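You operate a simulated robot arm through the tools that you are given. There is no shell and no other tool. Be economical: measure what you need, move in short steps, check, and stop when the job is done.

You run a simulated two-armed robot. Do the job below in one go: nothing can be reset, and whatever is moved stays where it is left.

Task
Span-check transmitters N, P and Q; leave the bad one's test switch up.
Fine: all three switches up, read the meters, down again for the two that show 20.0 mA; touch no knob.

The check looks at the end state, three seconds after you hand in, the way a careful person would. Anything else that was tipped, shoved, dropped, spilled or broken makes it a failure.

Robot
Two 7-joint arms with two-finger parallel grippers on one trunk, on a base that drives. Base frame: it is fixed to the floor where the robot stands at the start and does not move with it; the origin is under the middle of the robot, x ahead of it, y to its left, z up. Lengths are in mm, angles in degrees, forces in N, time in s.
The left shoulder is at the start at [50, 158, 1083], the right one opposite. With the tool pointing down near the work surface each hand reaches from about 100 to 600 mm from the robot's upright axis, wherever it stands, measured 20 degrees to its own side. Places, roughly: green band sensor (10x7x13 cm) [500, -500, 600]; plug d [500, -1000, 750]; red band sensor (10x7x13 cm) [500, -100, 600]; sensor (10x7x13 cm) [500, 500, 1100]; span knob n [500, -100, 1200]; span knob p [500, -200, 1200]; span knob q [500, -400, 1200]; switch b [400, -500, 600]; switch c [400, -800, 600]; switch d [400, -1100, 600]; switch f [400, -1100, 1000]; switch g [400, 500, 1000]; switch h [400, -500, 1500]; switch j [400, -800, 1500]; switch l [400, -200, 600]; switch m [400, 200, 600]. Payload 3.91 kg a hand.
The TCP of each hand is the grasp point between the finger pads, 30 mm short of the fingertips. In the tool frame z runs along the fingers and y along their closing line. The gripper opens to 110 mm. The fingers are 20 mm wide and 10 mm thick; the gripper's body (48 by 112 mm) begins 55 mm behind the TCP.
Orientation is told as [roll, pitch, yaw] about the base's x, y, z axes, in that order, counted from this pose: with the fingers straight down and closing along the base's y, the tool's x points along the base's -x, its y along +y and its z along -z.

Tools
- The arms move only by the tool arm_command. It takes "left_moves", "right_moves" or both (then of equal length, played together; a hand with none holds still); each is one flat list of numbers, 7 for each row, row after row: the shift along the base's x, y, z in units of 40 mm (1.0 is 40 mm), then the turn, a rotation vector about the base's x, y, z in units of 5 degrees (1.0 is 5 degrees), then the finger opening in mm, from 0 to 110. In form: [x, y, z, wx, wy, wz, fingers, x, y, z, wx, wy, wz, fingers, ...]. A call has 1 to 8 rows; each row shifts and turns the commanded pose from where the row before left it. A call with a number of a shift or a turn outside -1 to 1 is refused whole. Rows are played at 5 a second. More than 50 mm and 8.6 degrees between two rows, or a gripper value outside its range, and nothing of the call is played. Where a pose cannot be reached the arm comes as near as it can. A force on the tool above 40 N (or 10 N above the force at the start of the call, whichever is more), or a blocked arm, ends the call early, and 0.2 s more pass. Each finger travels about 153 mm/s and halts on what it meets, pressing with about 44 N; the grip force reading is that of the motor and also rises with nothing between the fingers. The clock runs only during rows and for 0.2 s after the last one: add rows that do not move to give the fingers time. It gives the time, the measured TCP pose, the force on the tool (base axes), the opening and the grip force at its end, in the units of the frame above (readings bear some noise), with the torque about the TCP (base axes, N m) and any sound that the robot's microphone picked up, and new pictures: "views" is both (left out), scene, wrist or none (wrist: the cameras of the hands that moved).
- Cameras (640 x 400 px; columns grow to the right, rows downward): "scene" is now at [128.4, -20.6, 1220.7]; the picture's right is [-0.29, -0.96, 0.00], its down [-0.51, 0.16, -0.85] and it looks along [0.81, -0.25, -0.53] (base axes); focal length 214 px, centre (320, 200). "left" rides on the left gripper at [73, -17, -103] in its tool frame; the picture's right is [0.23, 0.97, 0.00], its down [-0.76, 0.18, -0.62] and it looks along [-0.61, 0.14, 0.78] (tool axes); focal length 222 px, centre (320, 200). "right" rides on the right gripper at [72, 17, -103] in its tool frame; the picture's right is [-0.23, 0.97, 0.00], its down [-0.76, -0.18, -0.62] and it looks along [-0.61, -0.14, 0.78] (tool axes); focal length 222 px, centre (320, 200). There is no depth. A picture from a camera that has moved, and an enlarged one, comes with that camera's place and axes in the base frame and with its lens. The place of the scene camera against the robot may be out by one fixed shift of up to 12 mm in any direction.
- slide_trunk(by): slides the trunk up (or, below 0, down) by that many mm; the arms and the scene camera ride with it, the base frame stays. It gives what a move gives, with no picture.
- base_move(legs): drives the robot by 1 to 6 legs, each [ahead, turn to the left] in mm and degrees, along the robot's own axes; the way and the turn of a leg run together, so that a leg with both is an arc; at most 1500 mm and 180 degrees a leg. The arms and the cameras ride along, it lands a little off, and it stops where it bumps. It gives what a move gives, and a new picture of the scene camera.
- turn_head(pan, tilt): turns the head with the scene camera to pan (to the left, within 80 degrees either way) and tilt (down, from -29 to 69), counted from straight ahead of the robot. It gives what a move gives, and a new picture of the scene camera.
- enlarge(camera, box): a new picture of the part [left, top, right, bottom] of that camera's present view, enlarged. It takes no simulated time.
- job_done(): hands the job in; it is judged then, once.

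Work in short steps. Places have to be worked out from the pictures, the camera data and where the tool is seen: move nearer, look again, correct. Check each grasp and each placing, and mend what went wrong. You have 120 turns and 260 pictures in all, those below and enlarged ones among them. Open the grippers and draw the arms clear of the work before you hand the job in, unless the task says otherwise; then end with one line.

The tools are called by a JSON object that holds its "op" and its "data". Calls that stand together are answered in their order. arm_command: Moves the arms, as the interface text tells. Its arguments: {"type":"object","properties":{"left_moves":{"type":"array","items":{"type":"number"}},"right_moves":{"type":"array","items":{"type":"number"}},"views":{"type":"string","enum":["both","scene","wrist","none"]}},"required":[]} The other tools are called the same way: slide_trunk (by) slides the trunk up or down; base_move (legs) drives the base; turn_head (pan, tilt) turns the head that bears the scene camera; enlarge (camera, box) takes an enlarged picture of a part of a camera's view; job_done () hands the job in.

At the start:

```text
time_s: 0.0
left_tcp_pos: [340.4, -19.2, 1169.8]
left_tool_rot: [0.1, -0.1, 0.1]
left_force: [-0.6, 0.2, -0.3]
left_moment: [0.01, 0.04, 0.0]
left_opening: 109.8
left_grip_force: 0.0
right_tcp_pos: [280.6, -371.0, 1181.9]
right_tool_rot: [-0.1, 0.0, 0.0]
right_force: [-0.1, 0.2, -0.4]
right_moment: [-0.03, 0.02, -0.01]
right_opening: 110.0
right_grip_force: 0.0
trunk travel left (down, up): [-325.0, 157.0]
robot x, y, heading: [-0.7, -0.3, -0.2]
head pan, tilt: [-17.1, 32.0]
```

scene: 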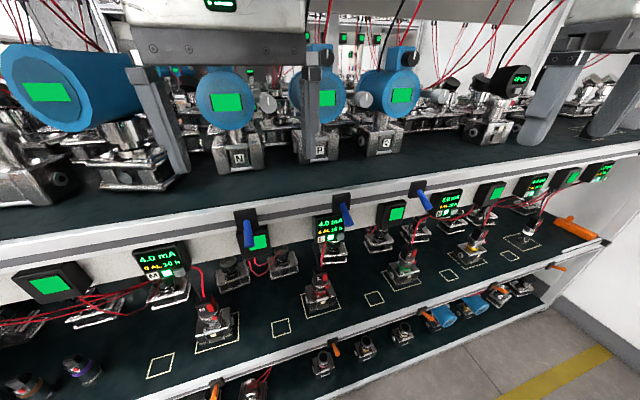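
right: 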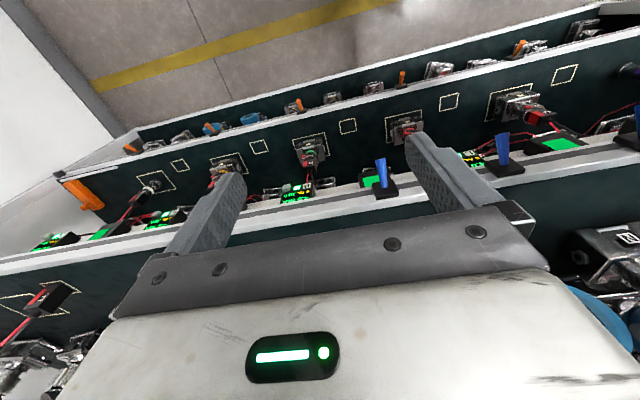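
left: 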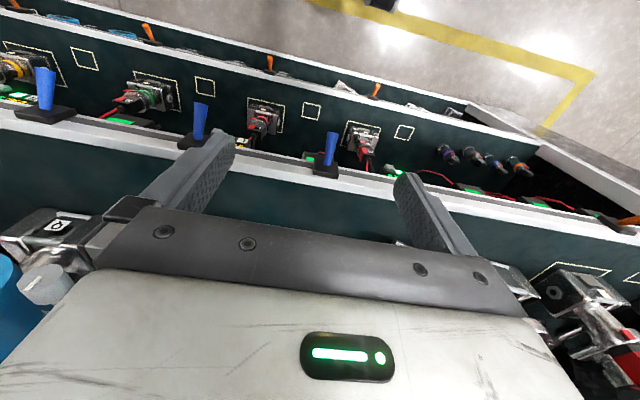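

The scene shows transmitters N, P, Q and three blue levers at the shelf edge. I enlarge to read labels and meters.

{"op": "enlarge", "data": {"camera": "scene", "box": [200, 170, 520, 370]}}

{"op": "enlarge", "data": {"camera": "scene", "box": [180, 40, 440, 200]}}

{"op": "enlarge", "data": {"camera": "scene", "box": [0, 200, 320, 400]}}

```text
2.00 times, centred on (360, 270) of scene
camera zoom: at [128.4, -20.6, 1220.7], right [-0.29, -0.96, 0.0], down [-0.51, 0.16, -0.85], along [0.81, -0.25, -0.53], focal length 429 px, centre (240, 60)
```

zoom: 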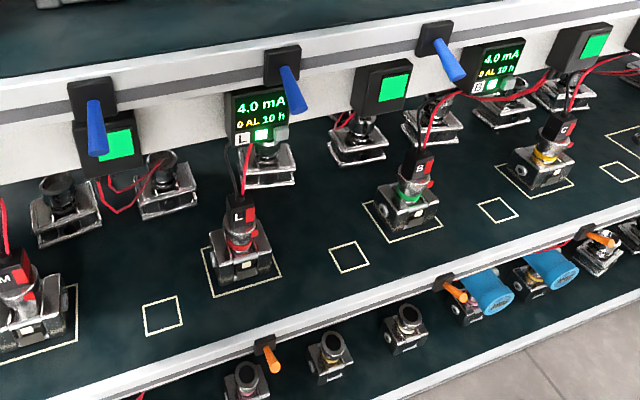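

```text
2.46 times, centred on (310, 120) of scene
camera zoom: at [128.4, -20.6, 1220.7], right [-0.29, -0.96, 0.0], down [-0.51, 0.16, -0.85], along [0.81, -0.25, -0.53], focal length 528 px, centre (345, 397)
```

zoom: 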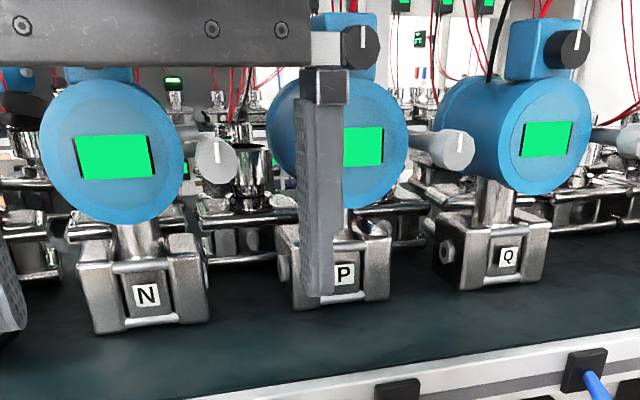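

```text
2.00 times, centred on (160, 300) of scene
camera zoom: at [128.4, -20.6, 1220.7], right [-0.29, -0.96, 0.0], down [-0.51, 0.16, -0.85], along [0.81, -0.25, -0.53], focal length 429 px, centre (640, 0)
```

zoom: 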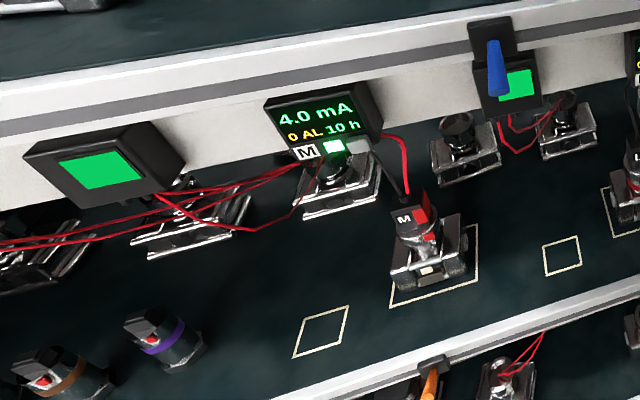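

Blue levers N, P, Q appear around x≈400, y≈+9/−141/−289, z≈1033. I look around for the meters of N, P, Q and a nearer view.

{"op": "turn_head", "data": {"pan": -17, "tilt": -10}}

{"op": "turn_head", "data": {"pan": -17, "tilt": 50}}

{"op": "enlarge", "data": {"camera": "left", "box": [0, 50, 400, 300]}}

```text
time_s: 1.1
left_tcp_pos: [341.4, -19.9, 1170.2]
left_tool_rot: [0.0, 0.0, 0.1]
left_force: [-1.1, 0.3, 0.1]
left_moment: [-0.06, -0.02, 0.0]
left_opening: 110.0
left_grip_force: 0.0
right_tcp_pos: [281.5, -371.3, 1181.2]
right_tool_rot: [0.1, 0.1, 0.0]
right_force: [0.3, -0.7, 0.0]
right_moment: [0.01, -0.01, -0.02]
right_opening: 110.2
right_grip_force: 0.1
trunk travel left (down, up): [-325.0, 157.0]
robot x, y, heading: [-0.4, -0.9, 0.0]
head pan, tilt: [-17.0, -10.0]
camera scene: at [123.5, -19.0, 1287.4], right [-0.29, -0.96, 0.0], down [0.17, -0.05, -0.98], along [0.94, -0.29, 0.17], focal length 214 px, centre (320, 200)
```

scene: 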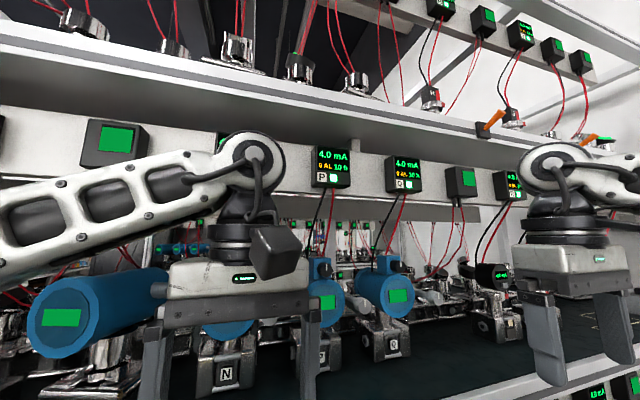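

```text
time_s: 2.4
left_tcp_pos: [341.0, -19.5, 1169.3]
left_tool_rot: [0.0, 0.0, 0.1]
left_force: [-0.5, -0.2, -0.3]
left_moment: [0.01, -0.02, 0.0]
left_opening: 110.0
left_grip_force: 0.1
right_tcp_pos: [280.4, -371.5, 1181.3]
right_tool_rot: [0.0, 0.0, 0.0]
right_force: [0.3, 0.1, 0.4]
right_moment: [-0.02, 0.0, -0.01]
right_opening: 110.0
right_grip_force: 0.1
trunk travel left (down, up): [-325.0, 157.0]
robot x, y, heading: [-0.3, 0.8, -0.0]
head pan, tilt: [-17.0, 50.0]
camera scene: at [116.5, -16.8, 1194.4], right [-0.29, -0.96, 0.0], down [-0.73, 0.22, -0.64], along [0.62, -0.19, -0.77], focal length 214 px, centre (320, 200)
```

scene: 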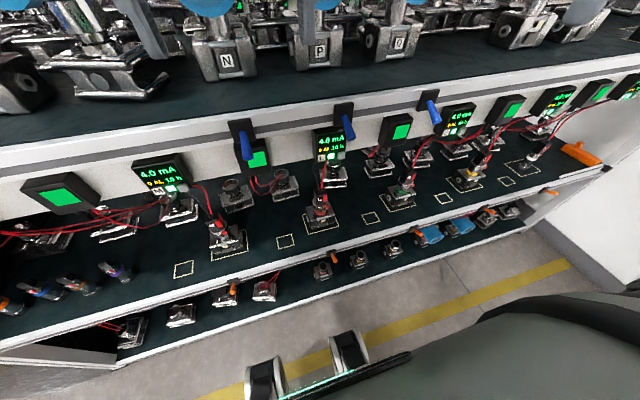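

```text
1.60 times, centred on (200, 175) of left
camera zoom: at [268.3, -36.0, 1274.1], right [-0.23, 0.97, 0.0], down [0.76, 0.18, 0.62], along [0.61, 0.14, -0.78], focal length 355 px, centre (512, 240)
```

zoom: 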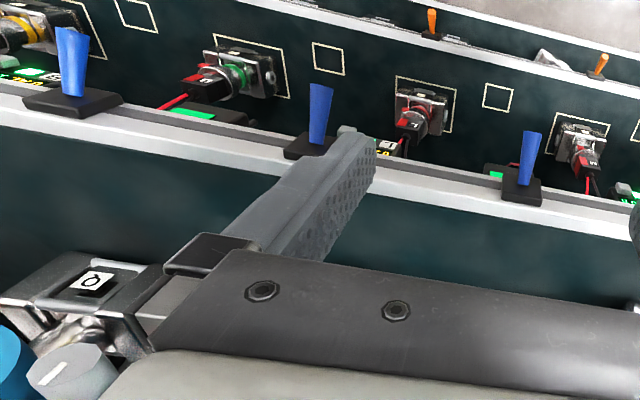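

Meters P and Q (and N, hidden behind the arm) hang on the rail above, reading 4.0 mA. Lever N triangulates to tip ≈[371,5,1003], root ≈[402,5,1034] (pointing down-out). I tilt the left hand 40° so its fingers point forward-down, well back from the knobs, and come nearer.

{"op": "arm_command", "data": {"left_moves": [-0.2, 0.08, -0.2, 0, -1, 0, 50, -0.2, 0.08, -0.2, 0, -1, 0, 50, -0.2, 0.08, -0.2, 0, -1, 0, 50, -0.1, 0.08, -0.2, 0, -1, 0, 50, 0, 0.08, -0.2, 0, -1, 0, 50, 0, 0.08, -0.2, 0, -1, 0, 50, 0, 0.08, -0.2, 0, -1, 0, 50, 0, 0.08, -0.2, 0, -1, 0, 50], "views": "both"}}

```text
time_s: 3.4
left_tcp_pos: [351.9, -6.5, 1158.9]
left_tool_rot: [-5.2, -15.1, 11.0]
left_force: [-0.1, 0.1, -0.5]
left_moment: [0.0, 0.0, 0.04]
left_opening: 50.1
left_grip_force: 0.0
right_tcp_pos: [280.3, -371.9, 1181.5]
right_tool_rot: [-0.1, -0.1, 0.0]
right_force: [-0.2, 0.2, 0.7]
right_moment: [-0.06, 0.02, -0.02]
right_opening: 110.1
right_grip_force: 0.0
trunk travel left (down, up): [-325.0, 157.0]
robot x, y, heading: [0.9, -1.5, 0.1]
head pan, tilt: [-17.0, 50.0]
stopped in row 5 (left hand): the arm was blocked; the commanded pose is now the measured one
camera scene: at [116.1, -12.8, 1192.2], right [-0.25, -0.97, 0.0], down [-0.76, 0.19, -0.62], along [0.6, -0.15, -0.78], focal length 214 px, centre (320, 200)
camera left: at [257.5, -31.8, 1241.2], right [-0.38, 0.91, -0.15], down [0.52, 0.34, 0.78], along [0.76, 0.22, -0.61], focal length 222 px, centre (320, 200)
```

scene: 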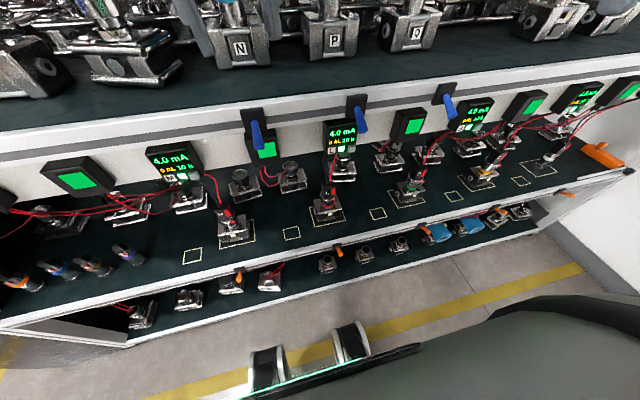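
left: 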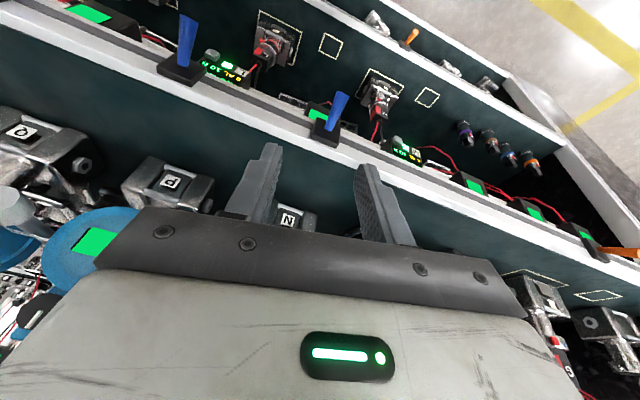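

The left arm jammed after ~15° (too folded, near the head). I drive straight back ~120 mm so the arm has more room.

{"op": "base_move", "data": {"legs": [[-120, 0]]}}

```text
time_s: 4.8
left_tcp_pos: [241.1, -15.8, 1158.0]
left_tool_rot: [-5.4, -15.0, 11.4]
left_force: [0.2, -0.2, 0.0]
left_moment: [0.01, -0.01, -0.01]
left_opening: 50.1
left_grip_force: 0.0
right_tcp_pos: [172.5, -381.0, 1182.2]
right_tool_rot: [-0.2, -0.1, 0.3]
right_force: [-0.6, -1.0, -0.2]
right_moment: [0.02, 0.02, 0.01]
right_opening: 110.0
right_grip_force: 0.0
trunk travel left (down, up): [-325.0, 157.0]
robot x, y, heading: [-112.4, -46.0, 1.2]
head pan, tilt: [-17.0, 50.0]
stopped in leg 1: the robot was blocked; the commanded pose is now the measured one
camera scene: at [7.6, -58.5, 1194.4], right [-0.27, -0.96, 0.0], down [-0.74, 0.21, -0.64], along [0.62, -0.18, -0.77], focal length 214 px, centre (320, 200)
```

scene: 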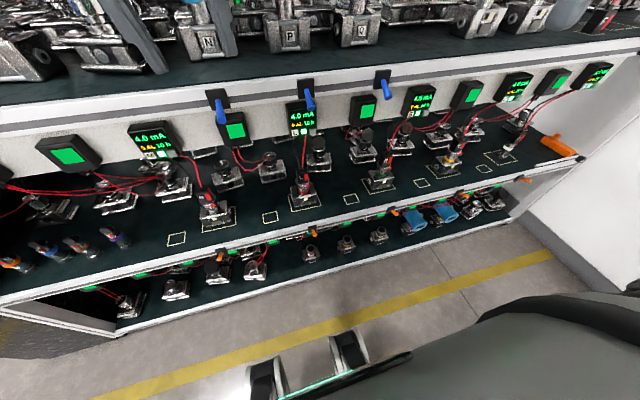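

The drive nearly completed but the readings look uneven; I take a still reading with pictures before moving on.

{"op": "arm_command", "data": {"left_moves": [0, 0, 0, 0, 0, 0, 50, 0, 0, 0, 0, 0, 0, 50], "views": "scene"}}

{"op": "turn_head", "data": {"pan": 0, "tilt": 15}}

{"op": "turn_head", "data": {"pan": -80, "tilt": 50}}

{"op": "turn_head", "data": {"pan": 80, "tilt": 50}}

```text
time_s: 5.4
left_tcp_pos: [241.9, -23.2, 1158.3]
left_tool_rot: [-5.1, -15.2, 11.3]
left_force: [-0.4, 0.1, 0.6]
left_moment: [-0.01, 0.01, 0.01]
left_opening: 50.2
left_grip_force: 0.1
right_tcp_pos: [172.6, -388.1, 1181.7]
right_tool_rot: [0.0, 0.1, 0.3]
right_force: [-0.1, 0.1, -0.3]
right_moment: [-0.01, 0.03, 0.01]
right_opening: 110.3
right_grip_force: 0.0
trunk travel left (down, up): [-325.0, 157.0]
robot x, y, heading: [-112.1, -44.5, 1.0]
head pan, tilt: [-17.0, 50.0]
camera scene: at [7.1, -60.9, 1194.3], right [-0.27, -0.96, 0.0], down [-0.74, 0.21, -0.64], along [0.62, -0.17, -0.77], focal length 214 px, centre (320, 200)
```

scene: 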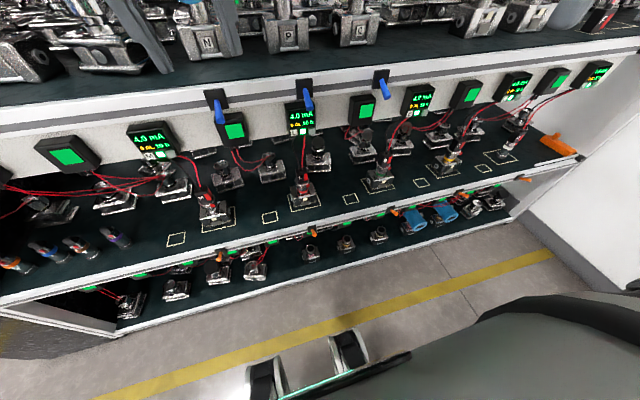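

```text
time_s: 6.4
left_tcp_pos: [241.4, -24.4, 1158.0]
left_tool_rot: [-5.2, -15.0, 11.3]
left_force: [0.2, -0.1, 0.3]
left_moment: [0.02, -0.02, -0.02]
left_opening: 50.0
left_grip_force: 0.0
right_tcp_pos: [172.1, -388.3, 1180.3]
right_tool_rot: [0.1, 0.0, 0.4]
right_force: [-0.1, -0.4, -0.2]
right_moment: [-0.02, 0.01, 0.01]
right_opening: 110.1
right_grip_force: 0.1
trunk travel left (down, up): [-325.0, 157.0]
robot x, y, heading: [-106.1, -42.6, 1.1]
head pan, tilt: [0.0, 15.0]
camera scene: at [26.6, -37.6, 1248.0], right [0.02, -1.0, 0.0], down [-0.26, -0.01, -0.97], along [0.97, 0.02, -0.26], focal length 214 px, centre (320, 200)
```

scene: 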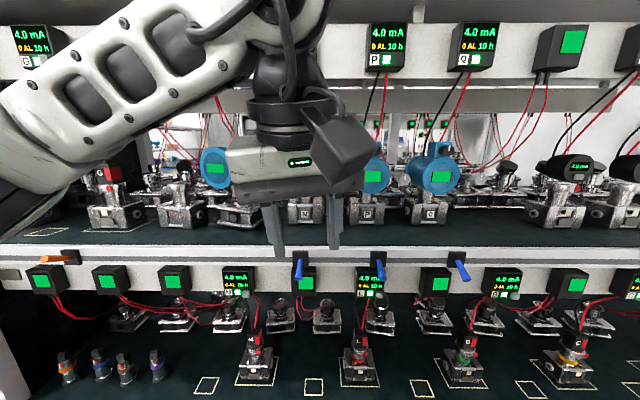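

```text
time_s: 7.9
left_tcp_pos: [242.1, -23.4, 1158.5]
left_tool_rot: [-5.2, -15.0, 11.3]
left_force: [0.2, 0.4, -0.6]
left_moment: [-0.01, 0.0, 0.0]
left_opening: 50.0
left_grip_force: 0.1
right_tcp_pos: [171.8, -387.9, 1180.8]
right_tool_rot: [0.1, 0.0, 0.3]
right_force: [0.1, 0.4, -0.1]
right_moment: [0.02, -0.03, 0.01]
right_opening: 110.3
right_grip_force: 0.0
trunk travel left (down, up): [-325.0, 157.0]
robot x, y, heading: [-110.8, -47.5, 1.4]
head pan, tilt: [-80.0, 50.0]
camera scene: at [-51.8, -115.3, 1194.3], right [-0.98, -0.2, 0.0], down [-0.15, 0.75, -0.64], along [0.13, -0.63, -0.77], focal length 214 px, centre (320, 200)
```

scene: 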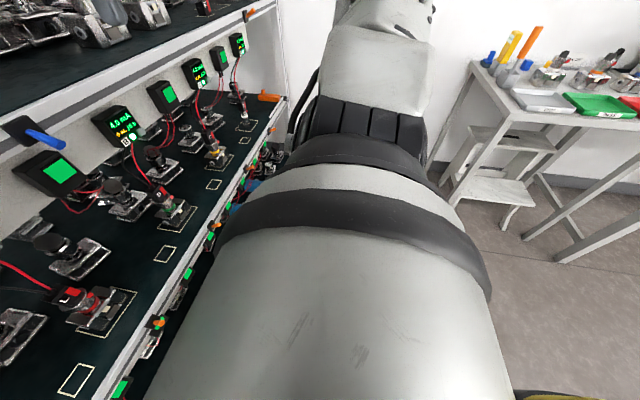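

```text
time_s: 10.4
left_tcp_pos: [241.8, -22.7, 1158.4]
left_tool_rot: [-5.1, -15.0, 11.3]
left_force: [0.2, -0.6, 0.0]
left_moment: [0.02, -0.02, 0.03]
left_opening: 50.2
left_grip_force: 0.1
right_tcp_pos: [173.6, -388.1, 1180.8]
right_tool_rot: [0.0, -0.1, 0.3]
right_force: [0.1, 0.3, 0.3]
right_moment: [-0.05, -0.01, 0.03]
right_opening: 110.3
right_grip_force: 0.1
trunk travel left (down, up): [-325.0, 157.0]
robot x, y, heading: [-107.6, -45.1, 1.5]
head pan, tilt: [80.0, 50.0]
camera scene: at [-55.0, 36.4, 1194.3], right [0.99, -0.15, 0.0], down [-0.12, -0.76, -0.64], along [0.1, 0.64, -0.77], focal length 214 px, centre (320, 200)
```

scene: 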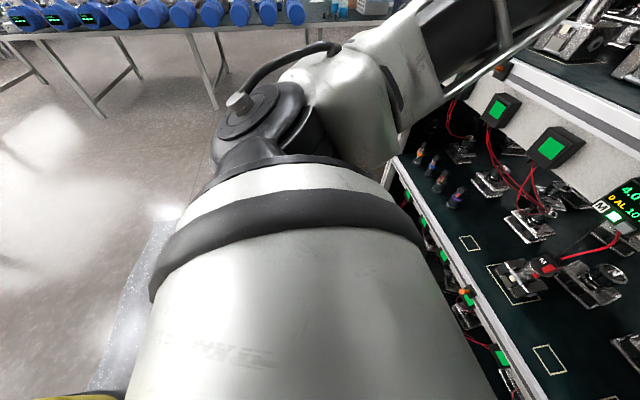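

Readings settled and cross-check: levers stay at N≈[402,10,1034], P≈[400,−141], Q≈[400,−289]; hand pose agrees. Now robot is further back, I bring the left hand forward and down while tilting it to −40°.

{"op": "arm_command", "data": {"left_moves": [0.24, 0.09, -0.21, 0.15, -0.62, -0.19, 50, 0.24, 0.09, -0.21, 0.15, -0.62, -0.19, 50, 0.24, 0.09, -0.21, 0.15, -0.62, -0.19, 50, 0.24, 0.09, -0.21, 0.15, -0.62, -0.19, 50, 0.24, 0.09, -0.21, 0.15, -0.62, -0.19, 50, 0.24, 0.09, -0.21, 0.15, -0.62, -0.19, 50, 0.24, 0.09, -0.21, 0.15, -0.62, -0.19, 50, 0.24, 0.09, -0.21, 0.15, -0.62, -0.19, 50], "views": "wrist"}}

{"op": "turn_head", "data": {"pan": 0, "tilt": 25}}

```text
time_s: 12.2
left_tcp_pos: [318.0, 6.2, 1089.5]
left_tool_rot: [-1.7, -40.5, 1.9]
left_force: [-1.1, -0.7, 0.5]
left_moment: [-0.01, -0.01, 0.01]
left_opening: 50.2
left_grip_force: 0.1
right_tcp_pos: [172.7, -389.8, 1181.1]
right_tool_rot: [0.1, 0.0, 0.2]
right_force: [0.0, 0.3, 0.1]
right_moment: [-0.03, -0.04, 0.0]
right_opening: 110.0
right_grip_force: 0.0
trunk travel left (down, up): [-325.0, 157.0]
robot x, y, heading: [-110.3, -45.3, 1.3]
head pan, tilt: [80.0, 50.0]
camera left: at [196.5, -11.2, 1123.3], right [-0.19, 0.97, -0.17], down [0.17, 0.2, 0.96], along [0.97, 0.15, -0.2], focal length 222 px, centre (320, 200)
```

left: 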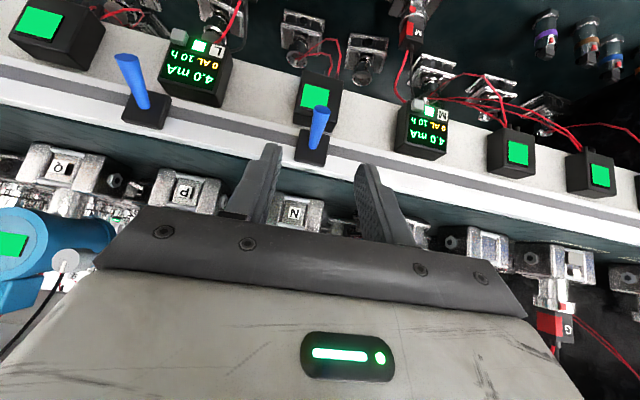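

```text
time_s: 13.7
left_tcp_pos: [319.1, 5.6, 1091.0]
left_tool_rot: [-1.7, -40.4, 1.8]
left_force: [0.3, 0.2, -0.4]
left_moment: [0.0, -0.02, 0.0]
left_opening: 50.2
left_grip_force: 0.0
right_tcp_pos: [172.3, -387.5, 1181.6]
right_tool_rot: [0.1, -0.1, 0.3]
right_force: [0.2, -0.1, -1.0]
right_moment: [0.01, -0.06, 0.0]
right_opening: 109.9
right_grip_force: 0.1
trunk travel left (down, up): [-325.0, 157.0]
robot x, y, heading: [-105.2, -46.4, 1.6]
head pan, tilt: [0.0, 25.0]
camera scene: at [25.3, -37.6, 1231.8], right [0.02, -1.0, 0.0], down [-0.42, -0.01, -0.91], along [0.91, 0.02, -0.42], focal length 214 px, centre (320, 200)
```

scene: 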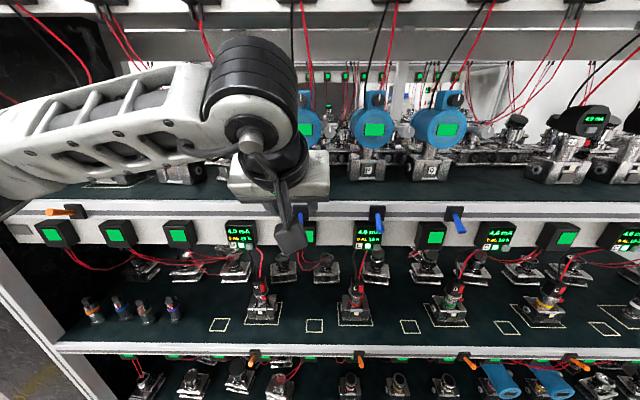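

Wrist picture: lever N tip ≈[371,2,1006], root ≈[402,7,1031], between the open fingers. I advance along the finger direction most of the way, then look.

{"op": "arm_command", "data": {"left_moves": [0.3, -0.02, -0.37, 0, 0, 0, 50, 0.3, -0.02, -0.37, 0, 0, 0, 50, 0.3, -0.01, -0.37, 0, 0, 0, 50, 0, 0, 0, 0, 0, 0, 50], "views": "wrist"}}

```text
time_s: 14.7
left_tcp_pos: [355.4, 3.6, 1046.1]
left_tool_rot: [-1.6, -40.4, 1.9]
left_force: [1.0, -0.3, 0.1]
left_moment: [0.01, -0.02, -0.01]
left_opening: 50.4
left_grip_force: 0.0
right_tcp_pos: [172.4, -387.1, 1180.9]
right_tool_rot: [0.1, -0.1, 0.2]
right_force: [-0.5, 1.0, 0.3]
right_moment: [0.0, -0.01, -0.01]
right_opening: 110.2
right_grip_force: 0.1
trunk travel left (down, up): [-325.0, 157.0]
robot x, y, heading: [-112.4, -45.7, 1.2]
head pan, tilt: [0.0, 25.0]
camera left: at [233.6, -14.7, 1078.5], right [-0.19, 0.97, -0.17], down [0.17, 0.2, 0.96], along [0.97, 0.15, -0.2], focal length 222 px, centre (320, 200)
```

left: 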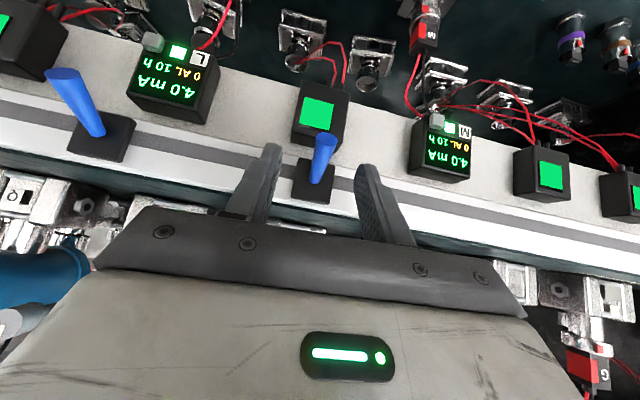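

Lever N is centred between the fingers. I go the last ~20 mm and close on it.

{"op": "arm_command", "data": {"left_moves": [0.15, 0, -0.21, 0, 0, 0, 50, 0.14, 0, -0.21, 0, 0, 0, 50, 0, 0, 0, 0, 0, 0, 25, 0, 0, 0, 0, 0, 0, 0, 0, 0, 0, 0, 0, 0, 0], "views": "both"}}

```text
time_s: 15.9
left_tcp_pos: [366.6, 3.6, 1029.5]
left_tool_rot: [-1.7, -40.4, 1.7]
left_force: [1.7, 2.7, 0.1]
left_moment: [0.43, -0.03, -0.61]
left_opening: 13.7
left_grip_force: 45.2
right_tcp_pos: [172.5, -387.3, 1180.3]
right_tool_rot: [0.1, -0.1, 0.3]
right_force: [0.1, 0.3, -0.2]
right_moment: [0.02, 0.06, -0.01]
right_opening: 109.9
right_grip_force: 0.0
trunk travel left (down, up): [-325.0, 157.0]
robot x, y, heading: [-105.9, -44.1, 1.2]
head pan, tilt: [0.0, 25.0]
camera scene: at [25.4, -37.3, 1231.8], right [0.02, -1.0, 0.0], down [-0.42, -0.01, -0.91], along [0.91, 0.02, -0.42], focal length 214 px, centre (320, 200)
camera left: at [245.5, -13.7, 1062.3], right [-0.19, 0.97, -0.17], down [0.17, 0.2, 0.96], along [0.97, 0.15, -0.2], focal length 222 px, centre (320, 200)
```

scene: 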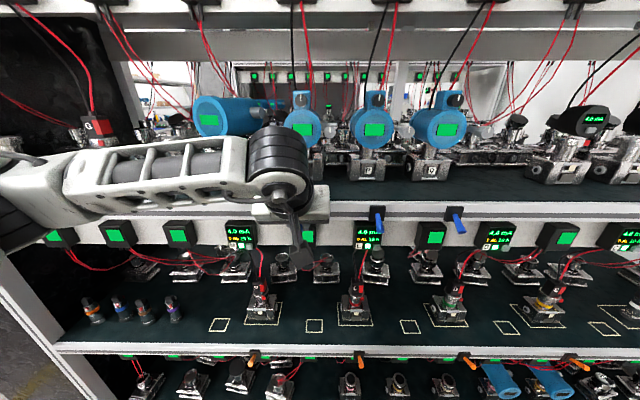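
left: 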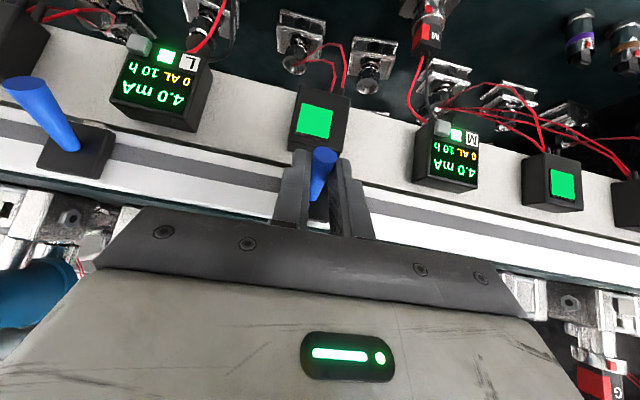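

Gripped (13.7 mm). I swing the lever up in an arc about its root.

{"op": "arm_command", "data": {"left_moves": [-0.1, 0, 0.2, 0, 0, 0, 0, -0.05, 0, 0.22, 0, 0, 0, 0, 0, 0, 0.22, 0, 0, 0, 0, 0.05, 0, 0.22, 0, 0, 0, 0, 0.1, 0, 0.15, 0, 0, 0, 0, 0, 0, 0, 0, 0, 0, 0], "views": "both"}}

```text
time_s: 17.3
left_tcp_pos: [366.2, 2.9, 1071.6]
left_tool_rot: [-1.8, -40.5, 1.9]
left_force: [-0.7, 0.4, -0.6]
left_moment: [0.02, -0.01, 0.03]
left_opening: 0.0
left_grip_force: 37.8
right_tcp_pos: [173.7, -388.4, 1181.1]
right_tool_rot: [0.1, -0.1, 0.3]
right_force: [0.2, 0.4, -0.1]
right_moment: [0.01, -0.02, 0.02]
right_opening: 109.8
right_grip_force: 0.1
trunk travel left (down, up): [-325.0, 157.0]
robot x, y, heading: [-110.7, -46.3, 1.2]
head pan, tilt: [0.0, 25.0]
camera scene: at [25.6, -37.6, 1231.9], right [0.02, -1.0, 0.0], down [-0.42, -0.01, -0.91], along [0.91, 0.02, -0.42], focal length 214 px, centre (320, 200)
camera left: at [244.4, -14.4, 1104.5], right [-0.19, 0.97, -0.17], down [0.17, 0.2, 0.96], along [0.97, 0.15, -0.2], focal length 222 px, centre (320, 200)
```

scene: 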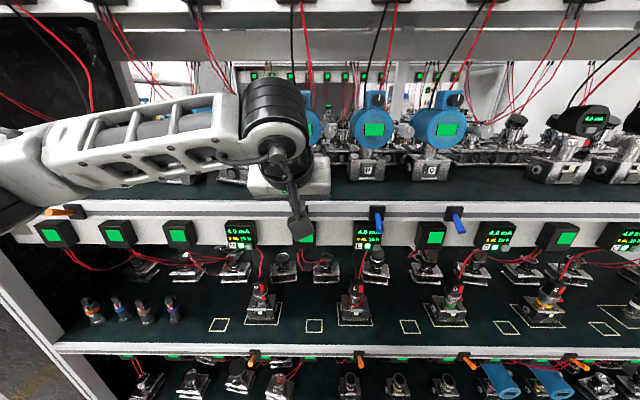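
left: 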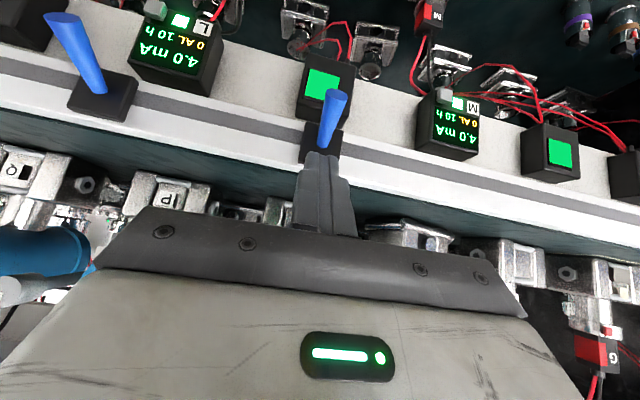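

The lever slipped out and stayed down (fingers closed to 0). Better: push it up from underneath with closed, flatter fingers. I back off, tilt to about −70° and drop below lever height.

{"op": "arm_command", "data": {"left_moves": [-0.8, 0, 0, 0, -0.8, 0, 0, -0.6, 0, -0.2, 0, -0.9, 0, 0, 0, 0, -0.4, 0, -0.9, 0, 0, 0, 0, -0.4, 0, -0.9, 0, 0, 0, 0, -0.4, 0, -0.9, 0, 0, 0, 0, -0.4, 0, -0.9, 0, 0, 0, 0, -0.2, 0, -0.7, 0, 0, 0, 0, 0, 0, 0, 0, 0], "views": "both"}}

```text
time_s: 19.1
left_tcp_pos: [309.9, 3.7, 989.8]
left_tool_rot: [-4.6, -70.4, 4.4]
left_force: [0.3, -0.3, -0.4]
left_moment: [0.01, 0.01, -0.01]
left_opening: 0.0
left_grip_force: 37.6
right_tcp_pos: [172.9, -388.2, 1180.7]
right_tool_rot: [0.1, 0.0, 0.4]
right_force: [-0.4, 0.9, -0.6]
right_moment: [0.02, -0.01, 0.0]
right_opening: 110.2
right_grip_force: 0.0
trunk travel left (down, up): [-325.0, 157.0]
robot x, y, heading: [-107.0, -46.8, 1.2]
head pan, tilt: [0.0, 25.0]
camera scene: at [25.4, -37.5, 1231.8], right [0.02, -1.0, 0.0], down [-0.42, -0.01, -0.91], along [0.91, 0.02, -0.42], focal length 214 px, centre (320, 200)
camera left: at [188.6, -13.5, 958.1], right [-0.08, 0.97, -0.24], down [-0.33, 0.2, 0.92], along [0.94, 0.15, 0.31], focal length 222 px, centre (320, 200)
```

scene: 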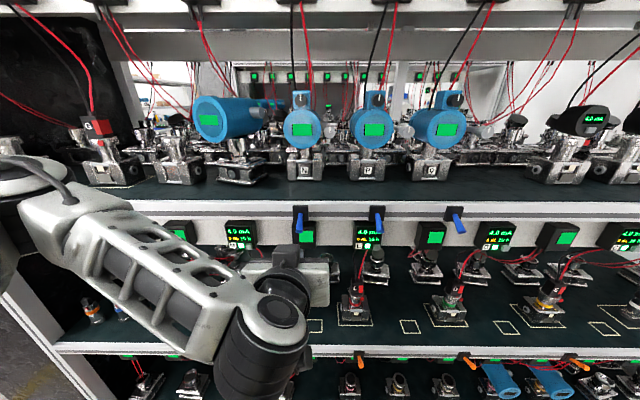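
left: 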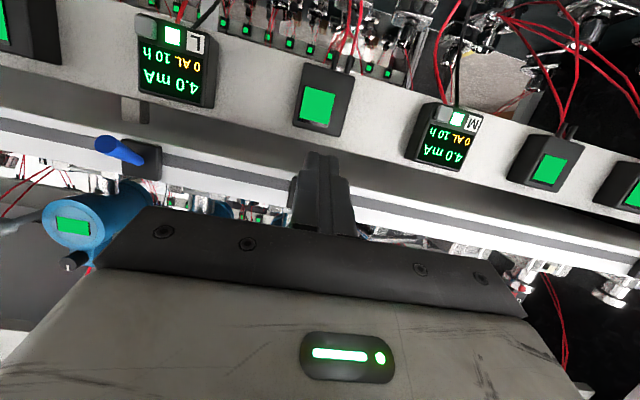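

Finger tips are below and in front of lever N. I advance ~41 mm so the tips sit under the lever, then check.

{"op": "arm_command", "data": {"left_moves": [0.35, 0, -0.05, 0, 0, 0, 0, 0.35, 0, -0.03, 0, 0, 0, 0, 0.3, 0, 0, 0, 0, 0, 0, 0, 0, 0, 0, 0, 0, 0], "views": "both"}}

{"op": "enlarge", "data": {"camera": "scene", "box": [220, 190, 380, 290]}}

```text
time_s: 20.1
left_tcp_pos: [351.6, 3.7, 988.0]
left_tool_rot: [-4.6, -70.4, 4.3]
left_force: [-1.0, -0.1, 0.1]
left_moment: [0.02, -0.03, -0.01]
left_opening: 0.0
left_grip_force: 37.8
right_tcp_pos: [173.0, -387.2, 1180.7]
right_tool_rot: [0.1, 0.0, 0.2]
right_force: [-0.5, -0.5, 0.2]
right_moment: [0.0, 0.0, -0.04]
right_opening: 109.9
right_grip_force: 0.1
trunk travel left (down, up): [-325.0, 157.0]
robot x, y, heading: [-108.4, -45.2, 1.2]
head pan, tilt: [0.0, 25.0]
camera scene: at [25.5, -37.5, 1231.8], right [0.02, -1.0, 0.0], down [-0.42, -0.01, -0.91], along [0.91, 0.02, -0.42], focal length 214 px, centre (320, 200)
camera left: at [229.3, -13.5, 954.6], right [-0.08, 0.97, -0.24], down [-0.33, 0.2, 0.92], along [0.94, 0.15, 0.31], focal length 222 px, centre (320, 200)
```

scene: 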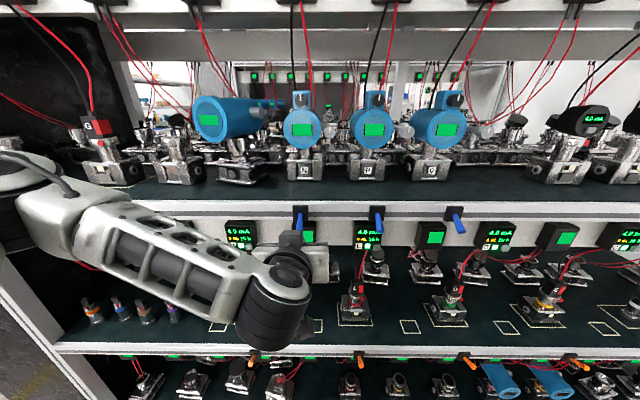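
left: 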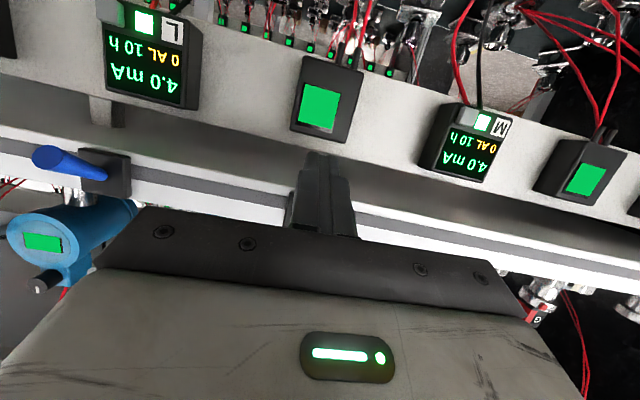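

```text
4.00 times, centred on (300, 240) of scene
camera zoom: at [25.5, -37.5, 1231.8], right [0.02, -1.0, 0.0], down [-0.42, -0.01, -0.91], along [0.91, 0.02, -0.42], focal length 858 px, centre (400, 40)
```

zoom: 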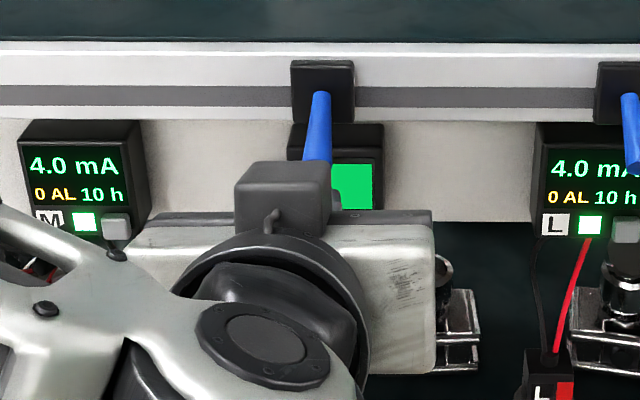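

Tips are under lever N. I push up in small rows, watching the force.

{"op": "arm_command", "data": {"left_moves": [0, 0, 0.25, 0, 0, 0, 0, 0, 0, 0.25, 0, 0, 0, 0, 0, 0, 0.25, 0, 0, 0, 0, 0, 0, 0.25, 0, 0, 0, 0, 0, 0, 0.25, 0, 0, 0, 0, 0, 0, 0.25, 0, 0, 0, 0, 0, 0, 0, 0, 0, 0, 0], "views": "both"}}

{"op": "enlarge", "data": {"camera": "scene", "box": [220, 180, 380, 280]}}

```text
time_s: 21.6
left_tcp_pos: [345.8, 4.4, 1035.4]
left_tool_rot: [-2.2, -68.6, 2.1]
left_force: [-4.1, 1.5, -4.1]
left_moment: [0.0, 0.11, 0.05]
left_opening: 0.0
left_grip_force: 37.5
right_tcp_pos: [171.8, -388.1, 1182.0]
right_tool_rot: [0.1, 0.0, 0.4]
right_force: [-0.2, -0.8, 1.0]
right_moment: [0.0, -0.02, 0.03]
right_opening: 110.1
right_grip_force: 0.1
trunk travel left (down, up): [-325.0, 157.0]
robot x, y, heading: [-109.2, -46.7, 1.1]
head pan, tilt: [0.0, 25.0]
stopped in row 7 (left hand): the force on the tool passed its limit at 42 N (the readings are from after the stop); the commanded pose is now the measured one
camera scene: at [24.9, -37.4, 1232.3], right [0.02, -1.0, 0.0], down [-0.42, -0.01, -0.91], along [0.91, 0.02, -0.42], focal length 214 px, centre (320, 200)
camera left: at [223.3, -12.8, 1006.5], right [-0.08, 0.97, -0.23], down [-0.3, 0.19, 0.93], along [0.95, 0.14, 0.28], focal length 222 px, centre (320, 200)
```

scene: 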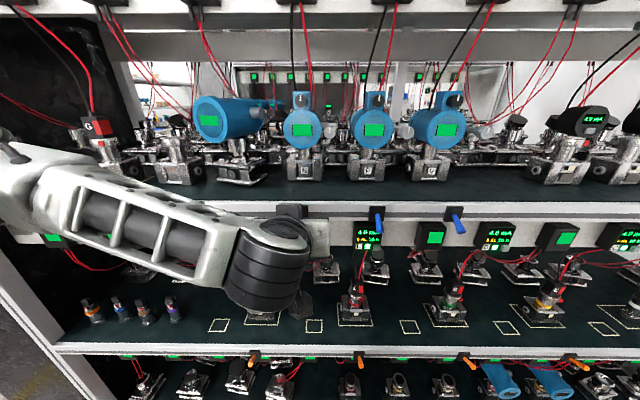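
left: 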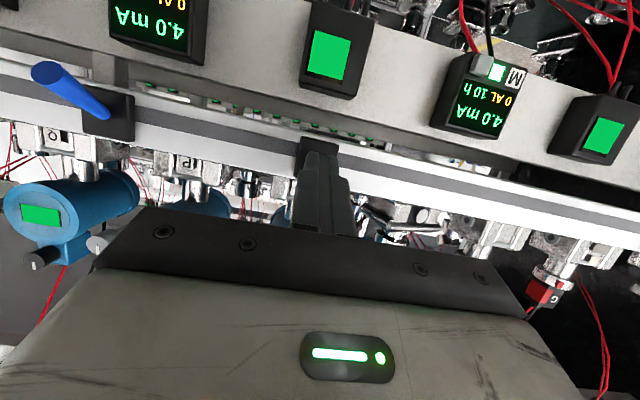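

```text
4.00 times, centred on (300, 230) of scene
camera zoom: at [24.9, -37.4, 1232.3], right [0.02, -1.0, 0.0], down [-0.42, -0.01, -0.91], along [0.91, 0.02, -0.42], focal length 858 px, centre (400, 80)
```

zoom: 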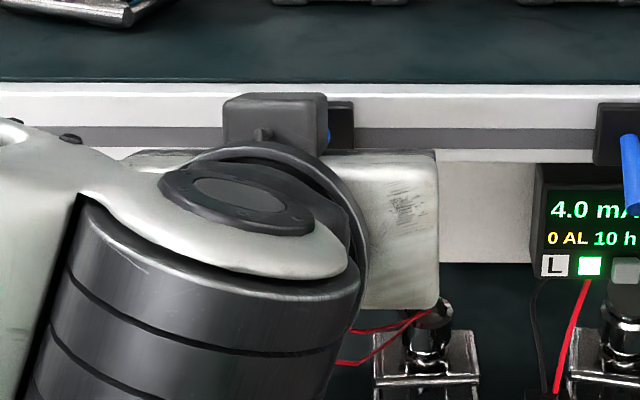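

Force rose to 42 N near the end. I back the hand off 40 mm and look at lever N and its meter.

{"op": "arm_command", "data": {"left_moves": [-0.6, 0, -0.2, 0, 0, 0, 0, -0.6, 0, -0.5, 0, 0, 0, 0, -0.3, 0.2, -0.5, 0, 0, 0, 0, 0, 0.2, 0, 0, 0, 0, 0], "views": "wrist"}}

{"op": "turn_head", "data": {"pan": -5, "tilt": 5}}

```text
time_s: 22.6
left_tcp_pos: [284.9, 18.0, 986.3]
left_tool_rot: [-2.7, -68.7, 2.4]
left_force: [-0.6, -0.8, -0.1]
left_moment: [0.01, -0.01, 0.0]
left_opening: 0.2
left_grip_force: 37.9
right_tcp_pos: [174.0, -387.7, 1181.4]
right_tool_rot: [0.2, 0.0, 0.4]
right_force: [-0.2, -1.0, 0.1]
right_moment: [0.03, 0.0, 0.01]
right_opening: 109.8
right_grip_force: 0.1
trunk travel left (down, up): [-325.0, 157.0]
robot x, y, heading: [-108.4, -44.9, 1.2]
head pan, tilt: [0.0, 25.0]
camera left: at [163.2, 1.1, 957.7], right [-0.08, 0.97, -0.23], down [-0.3, 0.19, 0.93], along [0.95, 0.14, 0.28], focal length 222 px, centre (320, 200)
```

left: 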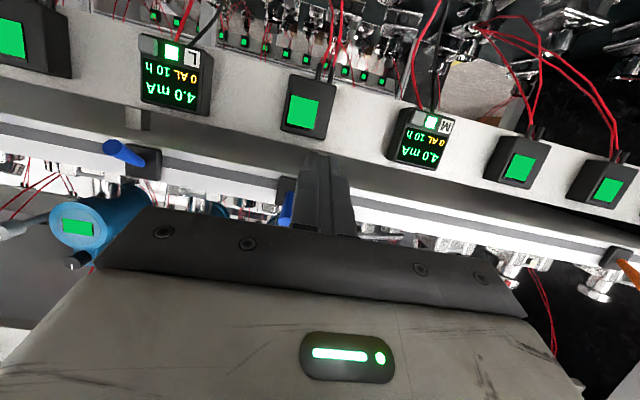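

```text
time_s: 23.5
left_tcp_pos: [286.3, 17.3, 988.5]
left_tool_rot: [-2.4, -68.7, 2.3]
left_force: [-0.2, -0.1, 0.1]
left_moment: [0.0, -0.02, 0.01]
left_opening: 0.1
left_grip_force: 37.9
right_tcp_pos: [173.8, -387.9, 1180.9]
right_tool_rot: [0.1, 0.0, 0.4]
right_force: [-0.6, 0.5, -0.4]
right_moment: [-0.01, -0.02, -0.01]
right_opening: 109.8
right_grip_force: 0.1
trunk travel left (down, up): [-325.0, 157.0]
robot x, y, heading: [-109.2, -43.5, 1.0]
head pan, tilt: [-5.0, 5.0]
camera scene: at [25.1, -45.5, 1264.2], right [-0.07, -1.0, 0.0], down [-0.09, 0.01, -1.0], along [0.99, -0.07, -0.09], focal length 214 px, centre (320, 200)
```

scene: 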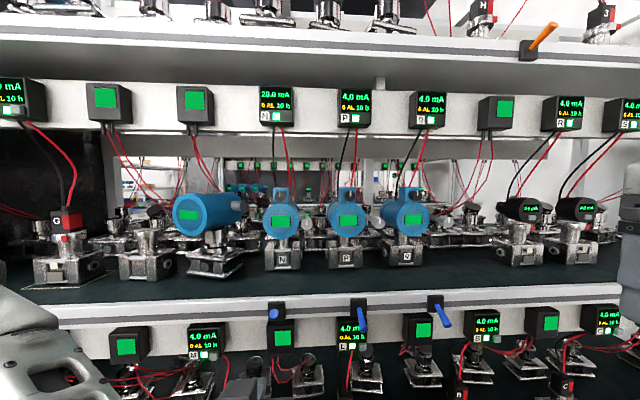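

Lever N is up (seen end-on) and its meter has changed. I enlarge to read it.

{"op": "enlarge", "data": {"camera": "scene", "box": [240, 70, 480, 220]}}

{"op": "enlarge", "data": {"camera": "scene", "box": [240, 280, 400, 380]}}

```text
2.67 times, centred on (360, 145) of scene
camera zoom: at [25.1, -45.5, 1264.2], right [-0.07, -1.0, 0.0], down [-0.09, 0.01, -1.0], along [0.99, -0.07, -0.09], focal length 572 px, centre (213, 347)
```

zoom: 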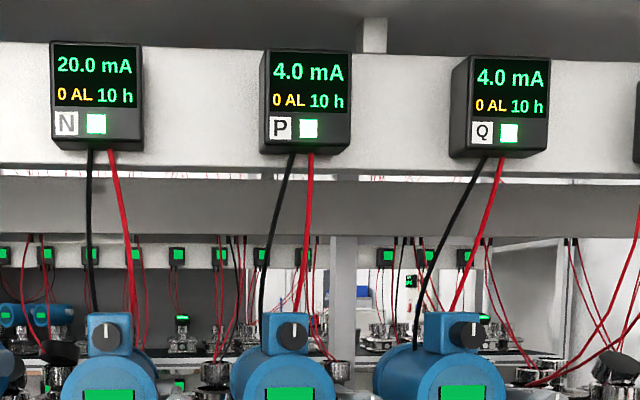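

```text
4.00 times, centred on (320, 330) of scene
camera zoom: at [25.1, -45.5, 1264.2], right [-0.07, -1.0, 0.0], down [-0.09, 0.01, -1.0], along [0.99, -0.07, -0.09], focal length 858 px, centre (320, -320)
```

zoom: 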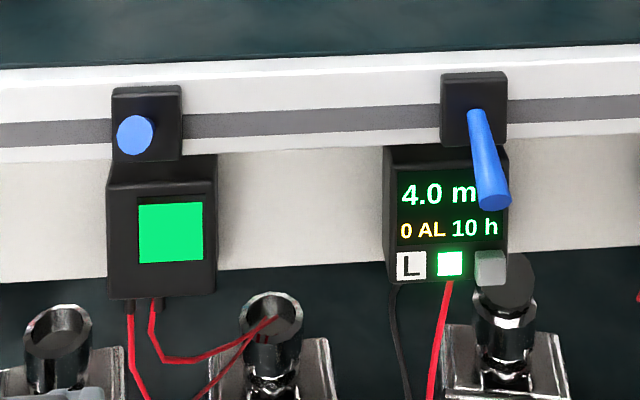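

N reads 20.0 mA with its switch up: good. Now the right hand for Q and P: tilt it to −40° while closing the fingers and bringing it in front of Q.

{"op": "arm_command", "data": {"right_moves": [0.3, 0.31, -0.28, 0, -1, 0, 60, 0.4, 0.31, -0.28, 0, -1, 0, 20, 0.4, 0.31, -0.28, 0, -1, 0, 0, 0.4, 0.31, -0.28, 0, -1, 0, 0, 0.4, 0.31, -0.28, 0, -1, 0, 0, 0.4, 0.31, -0.28, 0, -1, 0, 0, 0.4, 0.31, -0.28, 0, -1, 0, 0, 0.3, 0.31, -0.28, 0, -1, 0, 0], "views": "wrist"}}

```text
time_s: 25.3
left_tcp_pos: [286.3, 18.5, 986.6]
left_tool_rot: [-2.7, -68.7, 2.3]
left_force: [0.2, 0.4, 0.5]
left_moment: [-0.01, 0.0, -0.01]
left_opening: 0.0
left_grip_force: 37.7
right_tcp_pos: [294.7, -289.7, 1090.5]
right_tool_rot: [-0.1, -40.1, 0.3]
right_force: [0.2, -0.2, 0.8]
right_moment: [0.02, 0.0, -0.03]
right_opening: 0.1
right_grip_force: 38.0
trunk travel left (down, up): [-325.0, 157.0]
robot x, y, heading: [-109.1, -44.4, 1.2]
head pan, tilt: [-5.0, 5.0]
camera right: at [172.6, -272.6, 1123.1], right [0.17, 0.98, 0.14], down [0.18, -0.17, 0.97], along [0.97, -0.14, -0.21], focal length 222 px, centre (320, 200)
```

right: 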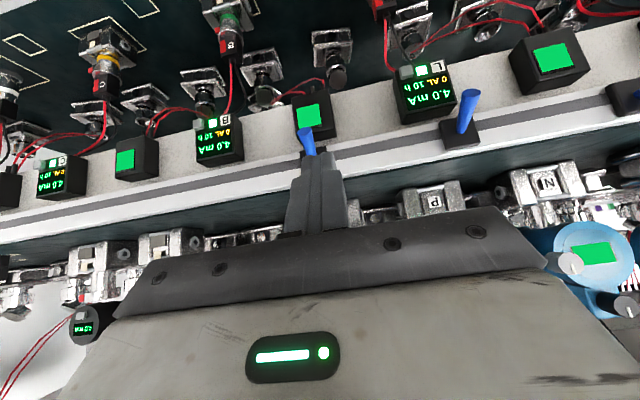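

Wrist picture: lever Q lies about 15 mm further to −y than the fingers (y≈−305). I shift, tilt to −70° and drop below it.

{"op": "arm_command", "data": {"right_moves": [-0.1, -0.12, -0.3, 0, -0.9, 0, 0, 0, -0.12, -0.4, 0, -0.9, 0, 0, 0, -0.1, -0.4, 0, -0.9, 0, 0, 0, 0, -0.4, 0, -0.9, 0, 0, 0, 0, -0.4, 0, -0.9, 0, 0, 0.1, 0, -0.4, 0, -0.9, 0, 0, 0.1, 0, -0.25, 0, -0.6, 0, 0, 0, 0, 0, 0, 0, 0, 0], "views": "both"}}

```text
time_s: 27.1
left_tcp_pos: [287.3, 18.3, 986.6]
left_tool_rot: [-2.5, -68.7, 2.4]
left_force: [-1.2, 0.3, -0.2]
left_moment: [0.02, -0.05, 0.02]
left_opening: 0.1
left_grip_force: 37.8
right_tcp_pos: [338.8, -297.2, 1004.1]
right_tool_rot: [0.9, -67.8, 1.5]
right_force: [-0.4, 0.3, -0.3]
right_moment: [0.04, -0.02, -0.02]
right_opening: 0.0
right_grip_force: 38.1
right hand out of reach, approached as far as the arm can: row 3, 4, 5, 6, 7
trunk travel left (down, up): [-325.0, 157.0]
robot x, y, heading: [-112.2, -46.6, 1.4]
head pan, tilt: [-5.0, 5.0]
camera scene: at [25.5, -45.4, 1264.2], right [-0.07, -1.0, 0.0], down [-0.09, 0.01, -1.0], along [0.99, -0.07, -0.09], focal length 214 px, centre (320, 200)
camera right: at [215.1, -284.1, 976.9], right [0.05, 0.98, 0.22], down [-0.28, -0.2, 0.94], along [0.96, -0.1, 0.27], focal length 222 px, centre (320, 200)
```

scene: 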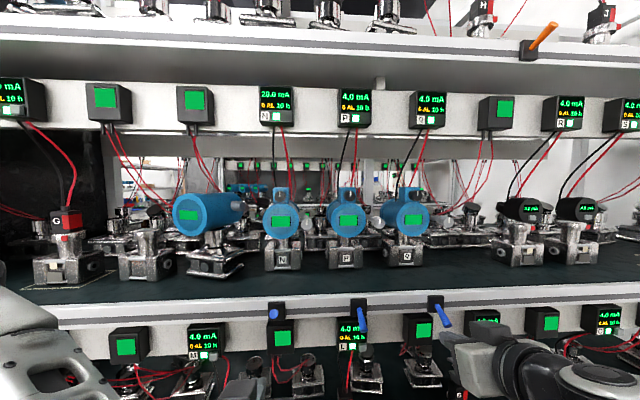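
right: 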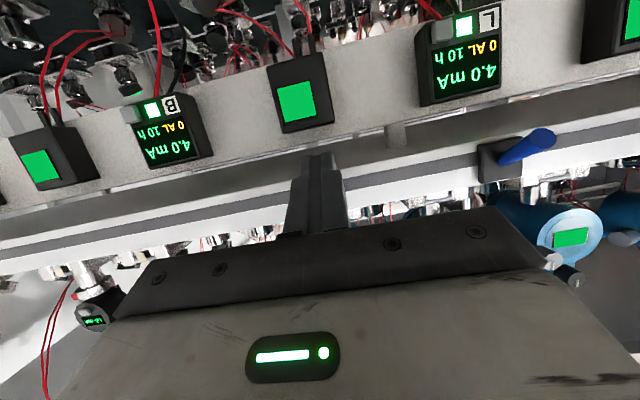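

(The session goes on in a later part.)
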